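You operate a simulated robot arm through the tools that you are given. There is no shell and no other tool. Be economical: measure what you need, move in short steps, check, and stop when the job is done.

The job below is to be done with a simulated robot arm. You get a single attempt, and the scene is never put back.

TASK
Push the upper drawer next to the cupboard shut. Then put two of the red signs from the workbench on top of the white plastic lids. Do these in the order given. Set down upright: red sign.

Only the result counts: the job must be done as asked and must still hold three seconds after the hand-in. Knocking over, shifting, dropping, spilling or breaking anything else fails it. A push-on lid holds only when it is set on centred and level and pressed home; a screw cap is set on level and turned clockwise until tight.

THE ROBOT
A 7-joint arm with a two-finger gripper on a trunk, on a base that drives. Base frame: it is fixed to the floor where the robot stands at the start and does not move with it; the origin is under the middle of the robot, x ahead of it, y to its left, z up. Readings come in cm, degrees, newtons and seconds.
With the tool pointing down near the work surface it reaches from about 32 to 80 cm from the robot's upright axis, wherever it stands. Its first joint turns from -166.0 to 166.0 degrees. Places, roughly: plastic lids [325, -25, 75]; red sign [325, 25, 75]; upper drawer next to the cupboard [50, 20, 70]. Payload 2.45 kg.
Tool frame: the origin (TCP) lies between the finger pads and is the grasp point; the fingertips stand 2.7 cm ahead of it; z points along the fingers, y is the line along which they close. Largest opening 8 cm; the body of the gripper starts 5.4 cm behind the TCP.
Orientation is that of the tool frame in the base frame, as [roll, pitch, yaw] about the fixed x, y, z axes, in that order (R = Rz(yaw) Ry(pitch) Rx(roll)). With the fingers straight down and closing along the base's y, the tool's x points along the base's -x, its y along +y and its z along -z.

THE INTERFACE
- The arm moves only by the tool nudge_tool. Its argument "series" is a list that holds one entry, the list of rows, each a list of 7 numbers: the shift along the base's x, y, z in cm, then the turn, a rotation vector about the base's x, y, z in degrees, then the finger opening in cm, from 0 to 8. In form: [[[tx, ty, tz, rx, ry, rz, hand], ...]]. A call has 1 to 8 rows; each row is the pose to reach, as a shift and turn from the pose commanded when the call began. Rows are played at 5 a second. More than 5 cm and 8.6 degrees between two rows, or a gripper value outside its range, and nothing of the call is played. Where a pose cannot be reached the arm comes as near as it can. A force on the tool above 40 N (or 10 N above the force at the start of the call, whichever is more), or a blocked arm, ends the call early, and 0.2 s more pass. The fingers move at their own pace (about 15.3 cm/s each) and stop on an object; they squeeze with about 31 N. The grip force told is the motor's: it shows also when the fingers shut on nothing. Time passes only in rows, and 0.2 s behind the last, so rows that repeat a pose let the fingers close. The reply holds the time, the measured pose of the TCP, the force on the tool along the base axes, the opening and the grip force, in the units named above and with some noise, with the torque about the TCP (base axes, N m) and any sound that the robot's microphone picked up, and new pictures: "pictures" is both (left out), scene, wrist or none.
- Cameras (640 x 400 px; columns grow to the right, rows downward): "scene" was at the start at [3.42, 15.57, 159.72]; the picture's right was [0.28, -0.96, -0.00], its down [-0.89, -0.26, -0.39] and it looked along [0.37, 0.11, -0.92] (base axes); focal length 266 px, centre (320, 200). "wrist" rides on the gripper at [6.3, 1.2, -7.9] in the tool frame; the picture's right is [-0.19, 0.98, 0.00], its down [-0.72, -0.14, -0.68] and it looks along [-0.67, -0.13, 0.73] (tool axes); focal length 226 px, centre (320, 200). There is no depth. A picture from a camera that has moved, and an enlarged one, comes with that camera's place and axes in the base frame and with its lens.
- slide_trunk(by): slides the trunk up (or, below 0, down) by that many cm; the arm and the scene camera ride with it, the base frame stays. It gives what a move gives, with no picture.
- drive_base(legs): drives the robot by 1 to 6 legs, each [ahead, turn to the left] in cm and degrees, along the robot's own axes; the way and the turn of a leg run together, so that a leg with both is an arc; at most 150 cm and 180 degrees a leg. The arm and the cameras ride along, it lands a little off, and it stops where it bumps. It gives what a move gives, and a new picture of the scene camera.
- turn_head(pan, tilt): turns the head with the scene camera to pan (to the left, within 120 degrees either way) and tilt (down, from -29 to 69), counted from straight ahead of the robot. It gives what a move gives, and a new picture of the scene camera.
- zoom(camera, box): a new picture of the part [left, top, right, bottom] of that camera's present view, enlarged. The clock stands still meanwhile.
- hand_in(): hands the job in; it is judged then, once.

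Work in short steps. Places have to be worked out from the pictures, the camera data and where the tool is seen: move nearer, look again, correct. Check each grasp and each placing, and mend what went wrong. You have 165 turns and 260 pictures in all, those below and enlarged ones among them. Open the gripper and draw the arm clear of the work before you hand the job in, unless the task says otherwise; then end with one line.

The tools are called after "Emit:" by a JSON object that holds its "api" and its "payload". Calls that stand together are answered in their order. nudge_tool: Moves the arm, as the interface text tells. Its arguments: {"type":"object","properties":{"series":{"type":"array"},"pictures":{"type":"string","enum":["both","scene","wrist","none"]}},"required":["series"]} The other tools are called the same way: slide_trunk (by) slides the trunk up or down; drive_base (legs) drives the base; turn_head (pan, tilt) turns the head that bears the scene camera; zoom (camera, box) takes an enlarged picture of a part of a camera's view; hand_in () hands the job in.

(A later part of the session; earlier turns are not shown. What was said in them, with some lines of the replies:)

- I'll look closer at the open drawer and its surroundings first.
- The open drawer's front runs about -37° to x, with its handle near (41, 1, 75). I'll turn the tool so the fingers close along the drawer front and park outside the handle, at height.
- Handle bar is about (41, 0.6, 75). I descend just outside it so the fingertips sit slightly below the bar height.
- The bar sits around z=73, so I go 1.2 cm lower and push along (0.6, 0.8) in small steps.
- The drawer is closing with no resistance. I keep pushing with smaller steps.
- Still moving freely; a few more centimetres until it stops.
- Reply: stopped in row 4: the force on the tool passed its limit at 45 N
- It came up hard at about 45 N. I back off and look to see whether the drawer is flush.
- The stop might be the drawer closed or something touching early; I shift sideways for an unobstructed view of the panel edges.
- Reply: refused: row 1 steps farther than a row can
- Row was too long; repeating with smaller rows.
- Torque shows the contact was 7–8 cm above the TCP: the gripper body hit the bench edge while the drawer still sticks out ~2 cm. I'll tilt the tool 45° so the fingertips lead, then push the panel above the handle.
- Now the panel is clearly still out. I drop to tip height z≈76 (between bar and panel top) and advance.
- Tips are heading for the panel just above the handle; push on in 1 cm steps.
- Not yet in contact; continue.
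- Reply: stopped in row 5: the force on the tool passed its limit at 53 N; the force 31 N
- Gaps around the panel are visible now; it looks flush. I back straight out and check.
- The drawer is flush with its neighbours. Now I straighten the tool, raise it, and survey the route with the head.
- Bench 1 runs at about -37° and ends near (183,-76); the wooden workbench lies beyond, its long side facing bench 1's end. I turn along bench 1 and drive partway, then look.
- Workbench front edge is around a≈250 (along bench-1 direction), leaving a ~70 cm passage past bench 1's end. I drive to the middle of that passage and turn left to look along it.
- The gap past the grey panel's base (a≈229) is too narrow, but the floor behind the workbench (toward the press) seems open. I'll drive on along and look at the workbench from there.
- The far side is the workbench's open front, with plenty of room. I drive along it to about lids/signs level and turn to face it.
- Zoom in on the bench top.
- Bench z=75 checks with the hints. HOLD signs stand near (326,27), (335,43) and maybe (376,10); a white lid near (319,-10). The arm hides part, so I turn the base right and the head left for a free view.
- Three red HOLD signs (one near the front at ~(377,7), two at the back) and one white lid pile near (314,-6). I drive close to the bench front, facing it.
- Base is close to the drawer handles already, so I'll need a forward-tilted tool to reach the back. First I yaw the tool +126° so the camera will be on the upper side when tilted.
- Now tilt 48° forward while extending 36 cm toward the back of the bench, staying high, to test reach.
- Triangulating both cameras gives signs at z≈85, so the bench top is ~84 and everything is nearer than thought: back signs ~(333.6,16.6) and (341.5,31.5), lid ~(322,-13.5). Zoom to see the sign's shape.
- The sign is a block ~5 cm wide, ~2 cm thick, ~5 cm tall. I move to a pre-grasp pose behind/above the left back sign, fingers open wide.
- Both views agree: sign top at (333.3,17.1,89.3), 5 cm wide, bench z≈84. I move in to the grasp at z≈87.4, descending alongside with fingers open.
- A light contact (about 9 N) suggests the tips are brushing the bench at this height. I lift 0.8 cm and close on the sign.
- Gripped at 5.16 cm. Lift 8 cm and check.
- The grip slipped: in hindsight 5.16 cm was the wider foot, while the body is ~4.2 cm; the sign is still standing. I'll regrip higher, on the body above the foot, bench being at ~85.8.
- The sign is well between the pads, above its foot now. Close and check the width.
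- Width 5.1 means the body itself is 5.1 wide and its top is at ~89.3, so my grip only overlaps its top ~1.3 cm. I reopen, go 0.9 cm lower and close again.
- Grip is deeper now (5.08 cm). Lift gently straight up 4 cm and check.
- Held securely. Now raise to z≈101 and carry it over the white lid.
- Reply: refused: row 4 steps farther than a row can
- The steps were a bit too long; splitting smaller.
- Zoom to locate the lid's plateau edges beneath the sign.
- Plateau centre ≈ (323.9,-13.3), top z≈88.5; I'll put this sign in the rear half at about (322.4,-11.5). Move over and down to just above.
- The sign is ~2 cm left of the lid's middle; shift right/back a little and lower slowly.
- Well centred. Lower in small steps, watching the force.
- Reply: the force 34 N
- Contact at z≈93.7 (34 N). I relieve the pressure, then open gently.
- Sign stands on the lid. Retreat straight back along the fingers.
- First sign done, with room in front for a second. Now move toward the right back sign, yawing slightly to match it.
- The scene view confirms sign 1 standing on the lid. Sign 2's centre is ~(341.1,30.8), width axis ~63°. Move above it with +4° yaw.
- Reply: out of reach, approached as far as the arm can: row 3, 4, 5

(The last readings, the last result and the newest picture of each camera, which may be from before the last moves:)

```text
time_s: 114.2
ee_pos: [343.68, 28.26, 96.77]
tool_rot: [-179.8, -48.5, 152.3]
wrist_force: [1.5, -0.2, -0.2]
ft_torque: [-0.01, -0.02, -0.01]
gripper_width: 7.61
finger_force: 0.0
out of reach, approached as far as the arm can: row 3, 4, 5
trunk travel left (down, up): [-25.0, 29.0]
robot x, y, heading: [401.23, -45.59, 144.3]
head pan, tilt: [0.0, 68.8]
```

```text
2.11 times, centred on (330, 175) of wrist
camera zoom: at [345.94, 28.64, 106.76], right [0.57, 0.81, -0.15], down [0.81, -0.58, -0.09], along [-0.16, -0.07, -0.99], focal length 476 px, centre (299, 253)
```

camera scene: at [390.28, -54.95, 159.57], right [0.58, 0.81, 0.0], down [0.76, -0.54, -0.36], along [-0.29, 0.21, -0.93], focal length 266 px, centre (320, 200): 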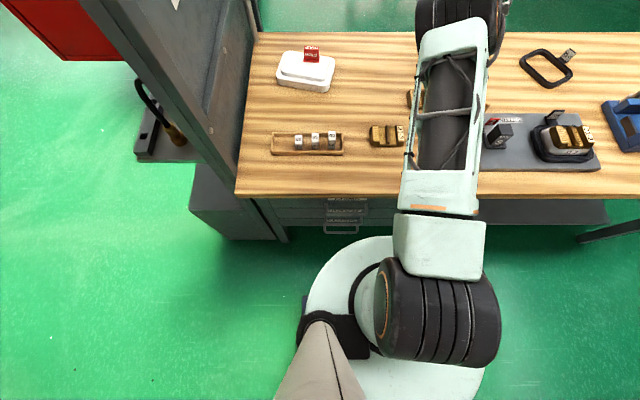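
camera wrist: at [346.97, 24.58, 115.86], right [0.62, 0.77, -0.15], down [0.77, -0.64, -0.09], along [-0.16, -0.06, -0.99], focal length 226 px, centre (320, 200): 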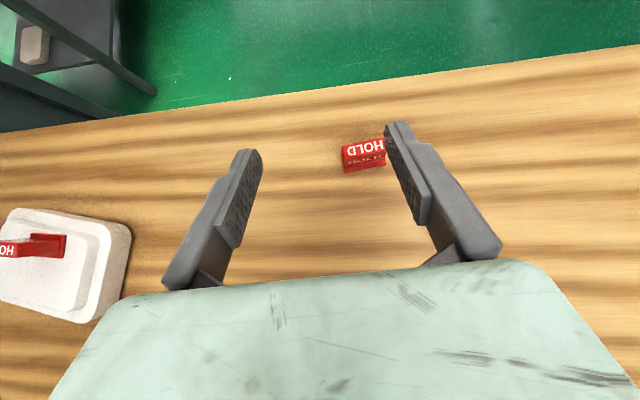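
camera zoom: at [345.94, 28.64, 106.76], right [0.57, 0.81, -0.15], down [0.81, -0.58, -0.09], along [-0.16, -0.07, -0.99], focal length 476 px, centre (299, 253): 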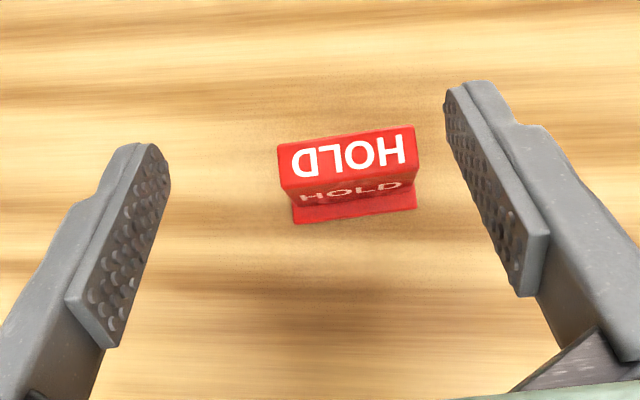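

That one is just out of reach (≈2 cm). The near-front sign at ~(378,-2.8) is a better choice; I raise and retract toward it to look.

Emit:
{"api": "nudge_tool", "payload": {"series": [[[1, -1, 3, 0, 0, 0, 7.6], [3, -3, 6.5, 0, 0, -1.5, 7.6], [6, -6, 9, 0, 0, -3, 7.6], [9.2, -9.2, 11, 0, 0, -4.5, 7.6], [12.5, -12.5, 12, 0, 0, -6, 7.6], [15.8, -15.8, 12, 0, 0, -7.5, 7.6], [19, -19, 12, 0, 0, -9, 7.6], [22.3, -22.3, 12, 0, 0, -9, 7.6]]], "pictures": "none"}}

Emit:
{"api": "nudge_tool", "payload": {"series": [[[3.2, -3.2, 0, 0, 0, 0, 7.6], [6.4, -6.4, 0, 0, 0, 0, 7.6], [9.6, -9.6, 0, 0, 0, 0, 7.6], [12.8, -12.8, 0, 0, 0, 0, 7.6], [15, -15, 0, 0, 0, 0, 7.6], [15, -15, 0, 0, 0, 0, 7.6]]]}}

```text
time_s: 116.0
ee_pos: [365.97, 5.44, 108.67]
tool_rot: [-179.8, -48.5, 143.3]
wrist_force: [0.3, -0.1, 0.0]
ft_torque: [-0.01, 0.0, 0.01]
gripper_width: 7.59
finger_force: 0.0
trunk travel left (down, up): [-25.0, 29.0]
robot x, y, heading: [401.75, -45.5, 144.1]
head pan, tilt: [0.0, 68.8]
```

```text
time_s: 117.4
ee_pos: [379.83, -5.53, 108.64]
tool_rot: [-179.9, -48.5, 143.4]
wrist_force: [-0.1, -0.1, -0.2]
ft_torque: [0.02, 0.01, -0.03]
gripper_width: 7.61
finger_force: 0.0
out of reach, approached as far as the arm can: row 4, 5, 6
trunk travel left (down, up): [-25.0, 29.0]
robot x, y, heading: [401.6, -45.27, 144.2]
head pan, tilt: [0.0, 68.8]
camera scene: at [390.27, -54.91, 159.57], right [0.58, 0.81, 0.0], down [0.76, -0.54, -0.36], along [-0.29, 0.21, -0.93], focal length 266 px, centre (320, 200)
camera wrist: at [382.04, -5.46, 118.63], right [0.69, 0.71, -0.15], down [0.71, -0.7, -0.09], along [-0.16, -0.04, -0.99], focal length 226 px, centre (320, 200)
```

scene: 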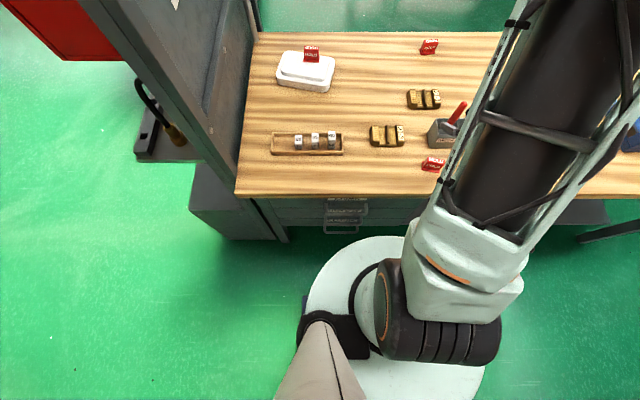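
wrist: 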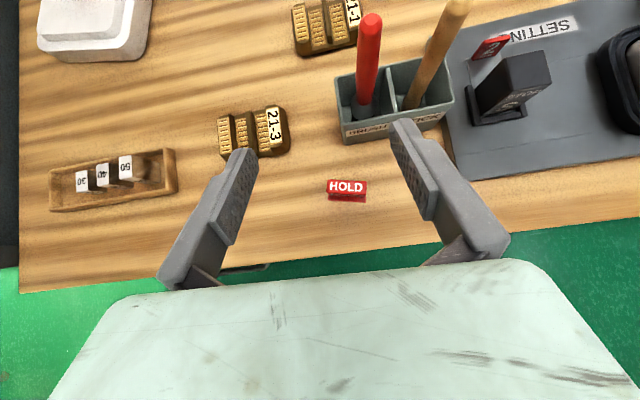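

Clear view: sign 3's centre is ~(378.6,-3.0), width axis ~44°, with ~5 cm to the brush holder. Align (yaw -9.5°) and descend partway.

Emit:
{"api": "nudge_tool", "payload": {"series": [[[-0.2, 0.8, -2, 0, 0, -4, 7.6], [-0.4, 1.6, -4, 0, 0, -8, 7.6], [-0.4, 1.6, -6, 0, 0, -9.5, 7.6], [-0.4, 1.6, -8.6, 0, 0, -9.5, 7.6], [-0.4, 1.6, -8.6, 0, 0, -9.5, 7.6]]], "pictures": "wrist"}}

```text
time_s: 118.6
ee_pos: [379.2, -3.85, 99.67]
tool_rot: [-179.9, -48.4, 134.0]
wrist_force: [-0.5, 0.0, 0.3]
ft_torque: [0.01, 0.01, 0.01]
gripper_width: 7.59
finger_force: 0.0
trunk travel left (down, up): [-25.0, 29.0]
robot x, y, heading: [401.58, -45.15, 144.3]
head pan, tilt: [0.0, 68.8]
camera wrist: at [381.41, -4.15, 109.87], right [0.8, 0.59, -0.15], down [0.58, -0.81, -0.09], along [-0.17, -0.02, -0.99], focal length 226 px, centre (320, 200)
```

wrist: 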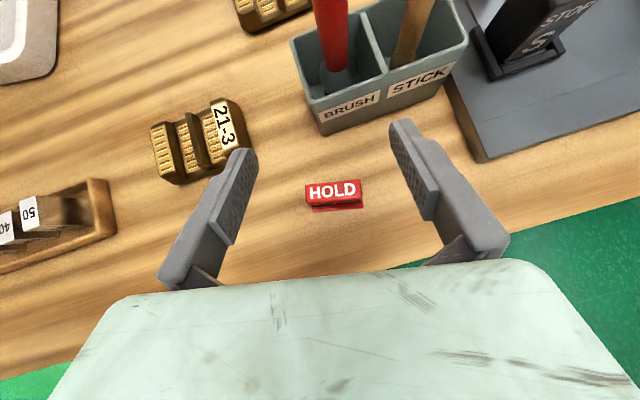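

Aligned. Descend to z≈89 straddling the sign.

Emit:
{"api": "nudge_tool", "payload": {"series": [[[0, 0, -3, 0, 0, 1, 7.6], [0, 0, -6, 0, 0, 1, 7.6], [0, 0, -8.5, 0, 0, 1, 7.6], [0, 0, -10, 0, 0, 1, 7.6], [0, 0, -10.6, 0, 0, 1, 7.6], [0, 0, -10.6, 0, 0, 1, 7.6]]], "pictures": "none"}}

Emit:
{"api": "zoom", "payload": {"camera": "wrist", "box": [180, 80, 480, 270]}}

```text
time_s: 120.0
ee_pos: [379.39, -3.98, 89.44]
tool_rot: [-179.8, -48.4, 134.8]
wrist_force: [0.1, 0.0, 0.5]
ft_torque: [0.02, -0.04, -0.01]
gripper_width: 7.59
finger_force: 0.0
trunk travel left (down, up): [-25.0, 29.0]
robot x, y, heading: [401.47, -45.39, 144.2]
head pan, tilt: [0.0, 68.8]
```

```text
2.11 times, centred on (330, 175) of wrist
camera zoom: at [381.59, -4.2, 99.47], right [0.78, 0.6, -0.15], down [0.6, -0.8, -0.09], along [-0.17, -0.02, -0.99], focal length 476 px, centre (299, 253)
```

zoom: 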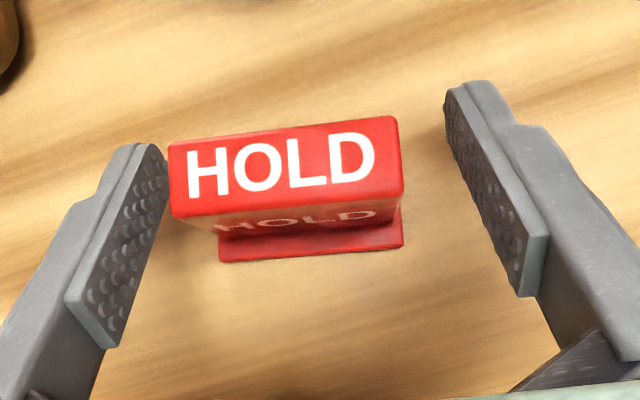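

Nudge 0.4 cm toward the left finger's side and 0.4 down, then close.

Emit:
{"api": "nudge_tool", "payload": {"series": [[[-0.3, -0.3, -0.2, 0, 0, 0, 7.6], [-0.3, -0.3, -0.5, 0, 0, 0, 7.6], [-0.3, -0.3, -0.5, 0, 0, 0, 5.5], [-0.3, -0.3, -0.5, 0, 0, 0, 3], [-0.3, -0.3, -0.5, 0, 0, 0, 3], [-0.3, -0.3, -0.5, 0, 0, 0, 3]]], "pictures": "none"}}

Emit:
{"api": "zoom", "payload": {"camera": "wrist", "box": [180, 80, 480, 270]}}

```text
time_s: 121.4
ee_pos: [379.28, -4.18, 88.95]
tool_rot: [-179.9, -48.5, 134.8]
wrist_force: [0.1, 0.7, -0.1]
ft_torque: [-0.02, -0.01, 0.0]
gripper_width: 5.15
finger_force: 30.9
trunk travel left (down, up): [-25.0, 29.0]
robot x, y, heading: [401.42, -45.66, 144.3]
head pan, tilt: [0.0, 68.8]
```

```text
2.11 times, centred on (330, 175) of wrist
camera zoom: at [381.4, -4.47, 98.99], right [0.78, 0.6, -0.15], down [0.6, -0.8, -0.09], along [-0.17, -0.02, -0.99], focal length 476 px, centre (299, 253)
```

zoom: 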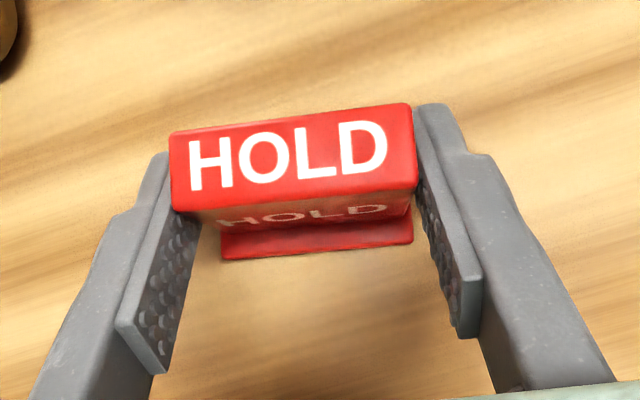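

Good grip. Lift straight up and check.

Emit:
{"api": "nudge_tool", "payload": {"series": [[[0, 0, 0.5, 0, 0, 0, 3], [0, 0, 1.5, 0, 0, 0, 3], [0, 0, 4, 0, 0, 0, 3], [0, 0, 8, 0, 0, 0, 3], [0, 0, 12, 0, 0, 0, 3], [0, 0, 16, 0, 0, 0, 3], [0, 0, 19, 0, 0, 0, 3]]], "pictures": "wrist"}}

```text
time_s: 123.0
ee_pos: [379.48, -4.31, 108.17]
tool_rot: [-179.7, -48.6, 134.8]
wrist_force: [0.9, -1.2, -0.7]
ft_torque: [0.01, -0.04, 0.01]
gripper_width: 5.17
finger_force: 30.7
trunk travel left (down, up): [-25.0, 29.0]
robot x, y, heading: [401.83, -45.69, 144.3]
head pan, tilt: [0.0, 68.8]
camera wrist: at [381.53, -4.58, 118.22], right [0.79, 0.6, -0.15], down [0.6, -0.8, -0.09], along [-0.17, -0.02, -0.99], focal length 226 px, centre (320, 200)
```

wrist: 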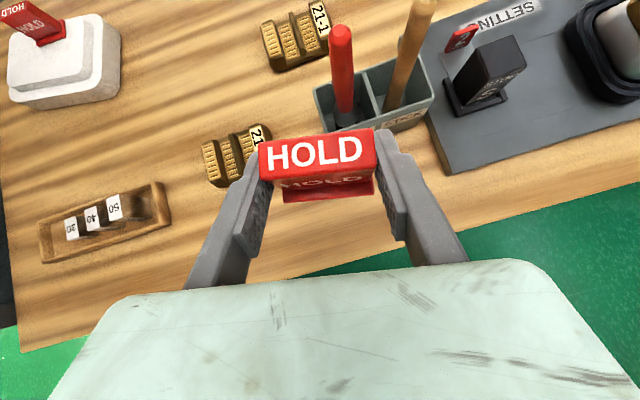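

Held. Carry it across to the lid at height.

Emit:
{"api": "nudge_tool", "payload": {"series": [[[-4.4, -0.9, 0, 0, 0, 0.5, 3], [-8.8, -1.8, 0, 0, 0, 1, 3], [-13.2, -2.7, 0, 0, 0, 1.5, 3], [-17.6, -3.6, 0, 0, 0, 2, 3], [-22, -4.5, 0, 0, 0, 2.5, 3], [-26.4, -5.4, 0, 0, 0, 3, 3], [-30.8, -6.3, 0, 0, 0, 3.6, 3], [-35.2, -7.2, 0, 0, 0, 3.6, 3]]], "pictures": "none"}}

Emit:
{"api": "nudge_tool", "payload": {"series": [[[-4.3, -1, 0, 0, 0, 0, 3], [-8.6, -2, -1, 0, 0, 0, 3], [-12, -3, -3, 0, 0, 0, 3], [-14.3, -3.4, -6, 0, 0, 0, 3], [-14.3, -3.4, -6, 0, 0, 0, 3]]]}}

```text
time_s: 124.8
ee_pos: [343.43, -11.72, 107.98]
tool_rot: [-180.0, -48.4, 138.5]
wrist_force: [0.4, 0.4, 0.1]
ft_torque: [-0.03, 0.0, -0.04]
gripper_width: 5.12
finger_force: 30.8
trunk travel left (down, up): [-25.0, 29.0]
robot x, y, heading: [401.42, -45.52, 144.4]
head pan, tilt: [0.0, 68.8]
```

```text
time_s: 126.0
ee_pos: [329.46, -15.01, 101.72]
tool_rot: [-179.9, -48.6, 138.5]
wrist_force: [-0.1, 0.3, -0.6]
ft_torque: [0.02, -0.01, 0.0]
gripper_width: 5.13
finger_force: 31.4
trunk travel left (down, up): [-25.0, 29.0]
robot x, y, heading: [401.72, -45.87, 144.3]
head pan, tilt: [0.0, 68.8]
camera scene: at [390.26, -54.92, 159.58], right [0.58, 0.81, 0.0], down [0.76, -0.54, -0.36], along [-0.29, 0.21, -0.93], focal length 266 px, centre (320, 200)
camera wrist: at [331.66, -15.05, 111.76], right [0.75, 0.65, -0.15], down [0.65, -0.76, -0.09], along [-0.17, -0.03, -0.99], focal length 226 px, centre (320, 200)
```

scene: 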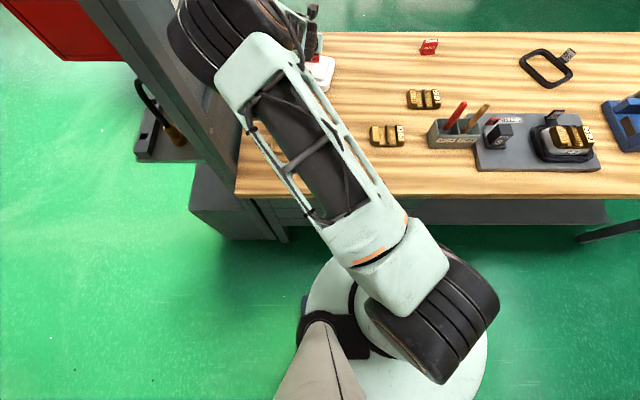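
wrist: 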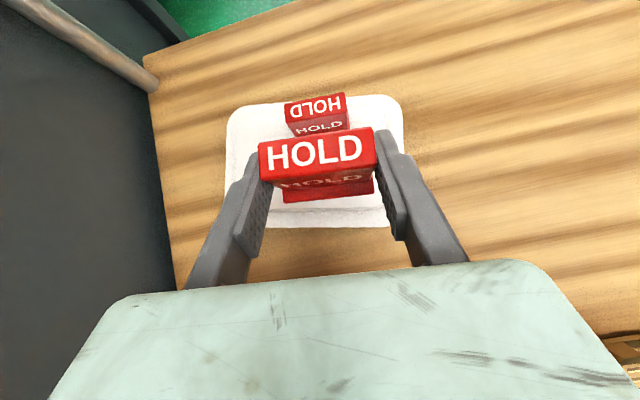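

In position above the lid; sign 2 needs ~1.65 cm back and 1 cm left to sit mid-front of the plateau. Move and lower to just above.

Emit:
{"api": "nudge_tool", "payload": {"series": [[[-0.9, 0.3, -1, 0, 0, 0, 3], [-1.8, 0.6, -2.5, 0, 0, 0, 3], [-1.8, 0.6, -4.5, 0, 0, 0, 3], [-1.8, 0.6, -6.5, 0, 0, 0, 3], [-1.8, 0.6, -7.4, 0, 0, 0, 3], [-1.8, 0.6, -7.4, 0, 0, 0, 3]]], "pictures": "none"}}

Emit:
{"api": "zoom", "payload": {"camera": "wrist", "box": [180, 80, 500, 280]}}

```text
time_s: 127.4
ee_pos: [327.83, -14.25, 94.59]
tool_rot: [-179.9, -48.5, 138.5]
wrist_force: [0.1, -0.8, 0.1]
ft_torque: [0.01, 0.04, -0.02]
gripper_width: 5.11
finger_force: 31.4
trunk travel left (down, up): [-25.0, 29.0]
robot x, y, heading: [401.92, -45.81, 144.2]
head pan, tilt: [0.0, 68.8]
```

```text
2.00 times, centred on (340, 180) of wrist
camera zoom: at [330.0, -14.36, 104.55], right [0.75, 0.65, -0.15], down [0.65, -0.76, -0.09], along [-0.17, -0.03, -0.99], focal length 452 px, centre (280, 240)
```

zoom: 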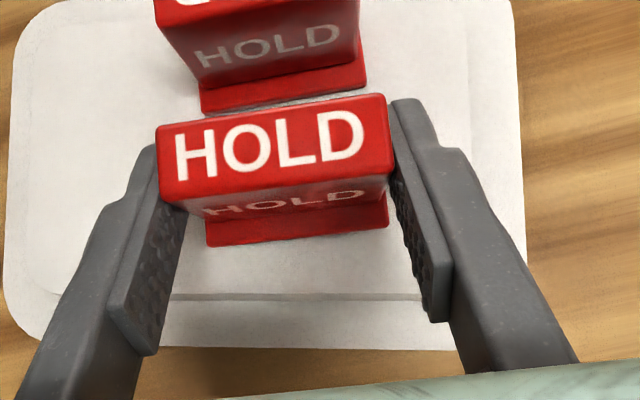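

Nicely placed between sign 1 and the plateau's front edge. Lower gently.

Emit:
{"api": "nudge_tool", "payload": {"series": [[[0, 0, -0.3, 0, 0, 0, 3], [0, 0, -0.6, 0, 0, 0, 3], [0, 0, -0.9, 0, 0, 0, 3], [0, 0, -1.1, 0, 0, 0, 3], [0, 0, -1.1, 0, 0, 0, 3]]], "pictures": "none"}}

```text
time_s: 128.6
ee_pos: [327.91, -14.29, 93.64]
tool_rot: [-179.9, -48.7, 138.5]
wrist_force: [-1.2, 0.1, 14.8]
ft_torque: [0.38, -0.07, 0.03]
gripper_width: 5.12
finger_force: 31.0
trunk travel left (down, up): [-25.0, 29.0]
robot x, y, heading: [401.6, -45.77, 144.3]
head pan, tilt: [0.0, 68.8]
```

Contact at 15 N. Relieve slightly and open.

Emit:
{"api": "nudge_tool", "payload": {"series": [[[0, 0, 0.15, 0, 0, 0, 3], [0, 0, 0.2, 0, 0, 0, 3], [0, 0, 0.2, 0, 0, 0, 4.9], [0, 0, 0.2, 0, 0, 0, 5.4], [0, 0, 0.2, 0, 0, 0, 6.2], [0, 0, 0.2, 0, 0, 0, 7.2], [0, 0, 0.2, 0, 0, 0, 7.2]]], "pictures": "none"}}

Emit:
{"api": "zoom", "payload": {"camera": "wrist", "box": [180, 80, 500, 280]}}

```text
time_s: 130.2
ee_pos: [327.93, -14.32, 93.53]
tool_rot: [-180.0, -48.6, 138.6]
wrist_force: [-0.1, 0.1, -0.2]
ft_torque: [0.04, -0.02, 0.0]
gripper_width: 7.2
finger_force: 0.0
trunk travel left (down, up): [-25.0, 29.0]
robot x, y, heading: [401.77, -45.64, 144.3]
head pan, tilt: [0.0, 68.8]
```

```text
2.00 times, centred on (340, 180) of wrist
camera zoom: at [330.12, -14.47, 103.66], right [0.75, 0.65, -0.15], down [0.65, -0.76, -0.09], along [-0.17, -0.03, -0.99], focal length 452 px, centre (280, 240)
```

zoom: 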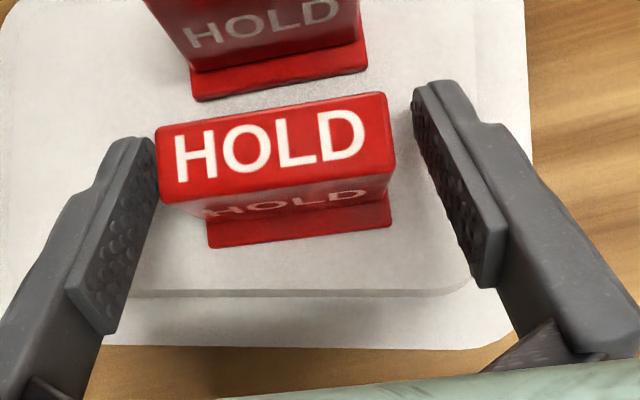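

Standing. Shift 0.5 cm left to centre the open fingers, then retreat back and up.

Emit:
{"api": "nudge_tool", "payload": {"series": [[[-0.4, -0.35, 0, 0, 0, 0, 7.6], [0.2, -0.9, 0.7, 0, 0, 0, 7.8], [1.3, -1.9, 2, 0, 0, 0, 7.8], [2.8, -3.2, 4, 0, 0, 0, 7.8], [3.8, -4, 7.5, 0, 0, 0, 7.8], [3.8, -3, 11.5, 0, 0, 0, 7.8], [5, -1, 15, 0, 0, 0, 7.8]]]}}

```text
time_s: 131.8
ee_pos: [332.93, -15.25, 108.5]
tool_rot: [-179.8, -48.5, 138.4]
wrist_force: [0.6, 0.3, -0.6]
ft_torque: [-0.02, 0.04, 0.0]
gripper_width: 7.81
finger_force: 0.2
trunk travel left (down, up): [-25.0, 29.0]
robot x, y, heading: [401.31, -45.89, 144.7]
head pan, tilt: [0.0, 68.8]
camera scene: at [390.36, -54.87, 159.58], right [0.58, 0.81, 0.0], down [0.76, -0.54, -0.36], along [-0.29, 0.21, -0.93], focal length 266 px, centre (320, 200)
camera wrist: at [335.13, -15.34, 118.69], right [0.75, 0.65, -0.15], down [0.64, -0.76, -0.09], along [-0.17, -0.03, -0.99], focal length 226 px, centre (320, 200)
```

scene: 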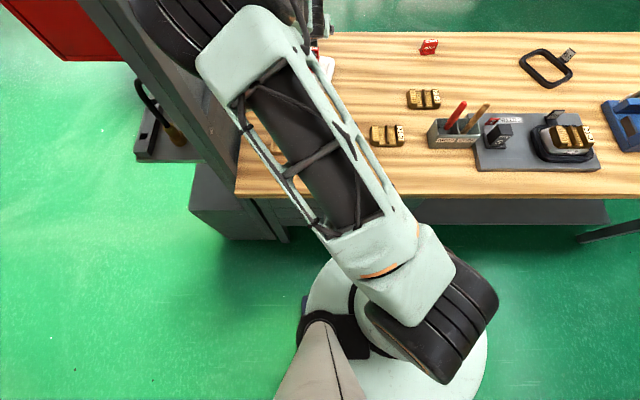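
wrist: 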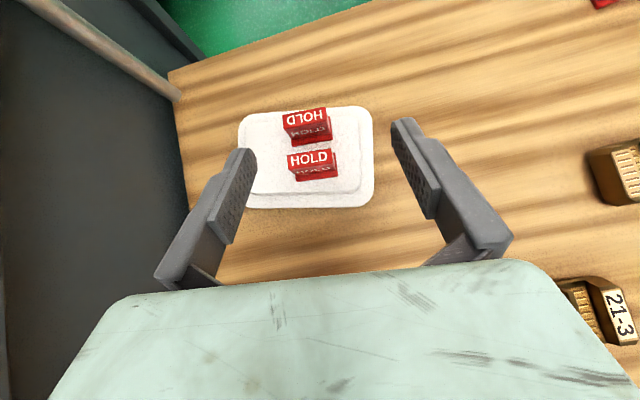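

Both signs stand on the lid. Draw the arm away to the right and check with the scene camera.

Emit:
{"api": "nudge_tool", "payload": {"series": [[[2, 3.5, 0, 0, 0, 0, 7], [4.5, 7, 0, 0, 0, 0, 7], [7, 10.5, 0, 0, 0, 0, 7], [10, 14, 0, 0, 0, 0, 7], [13, 17, 0, 0, 0, 0, 7], [16, 20, 0, 0, 0, 0, 7], [20, 22, 0, 0, 0, 0, 7], [24, 23, 0, 0, 0, 0, 7]]], "pictures": "none"}}

Emit:
{"api": "zoom", "payload": {"camera": "scene", "box": [220, 10, 480, 200]}}

```text
time_s: 133.6
ee_pos: [356.74, 8.1, 108.53]
tool_rot: [-179.8, -48.5, 138.6]
wrist_force: [0.5, -0.5, 0.0]
ft_torque: [0.01, -0.01, 0.0]
gripper_width: 6.99
finger_force: 0.0
trunk travel left (down, up): [-25.0, 29.0]
robot x, y, heading: [401.49, -45.78, 144.0]
head pan, tilt: [0.0, 68.8]
```

```text
2.11 times, centred on (350, 105) of scene
camera zoom: at [390.36, -54.9, 159.58], right [0.58, 0.81, 0.0], down [0.76, -0.54, -0.36], along [-0.29, 0.21, -0.93], focal length 561 px, centre (257, 400)
```

zoom: 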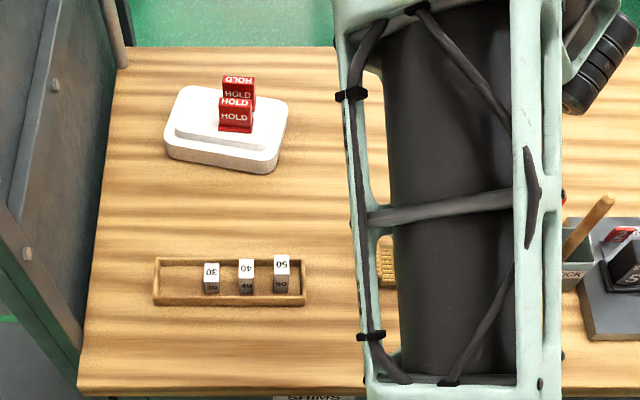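

Both signs stand upright on the white lid, the drawer is flush, and the arm is clear with the gripper open. I hand in the job.

Emit:
{"api": "hand_in", "payload": {}}

```text
The job is handed in.
```

I pushed the upper drawer shut until it was flush with its neighbours. I then stood two red HOLD signs upright on the white lid, one behind the other, and handed the job in with the gripper open and the arm clear.
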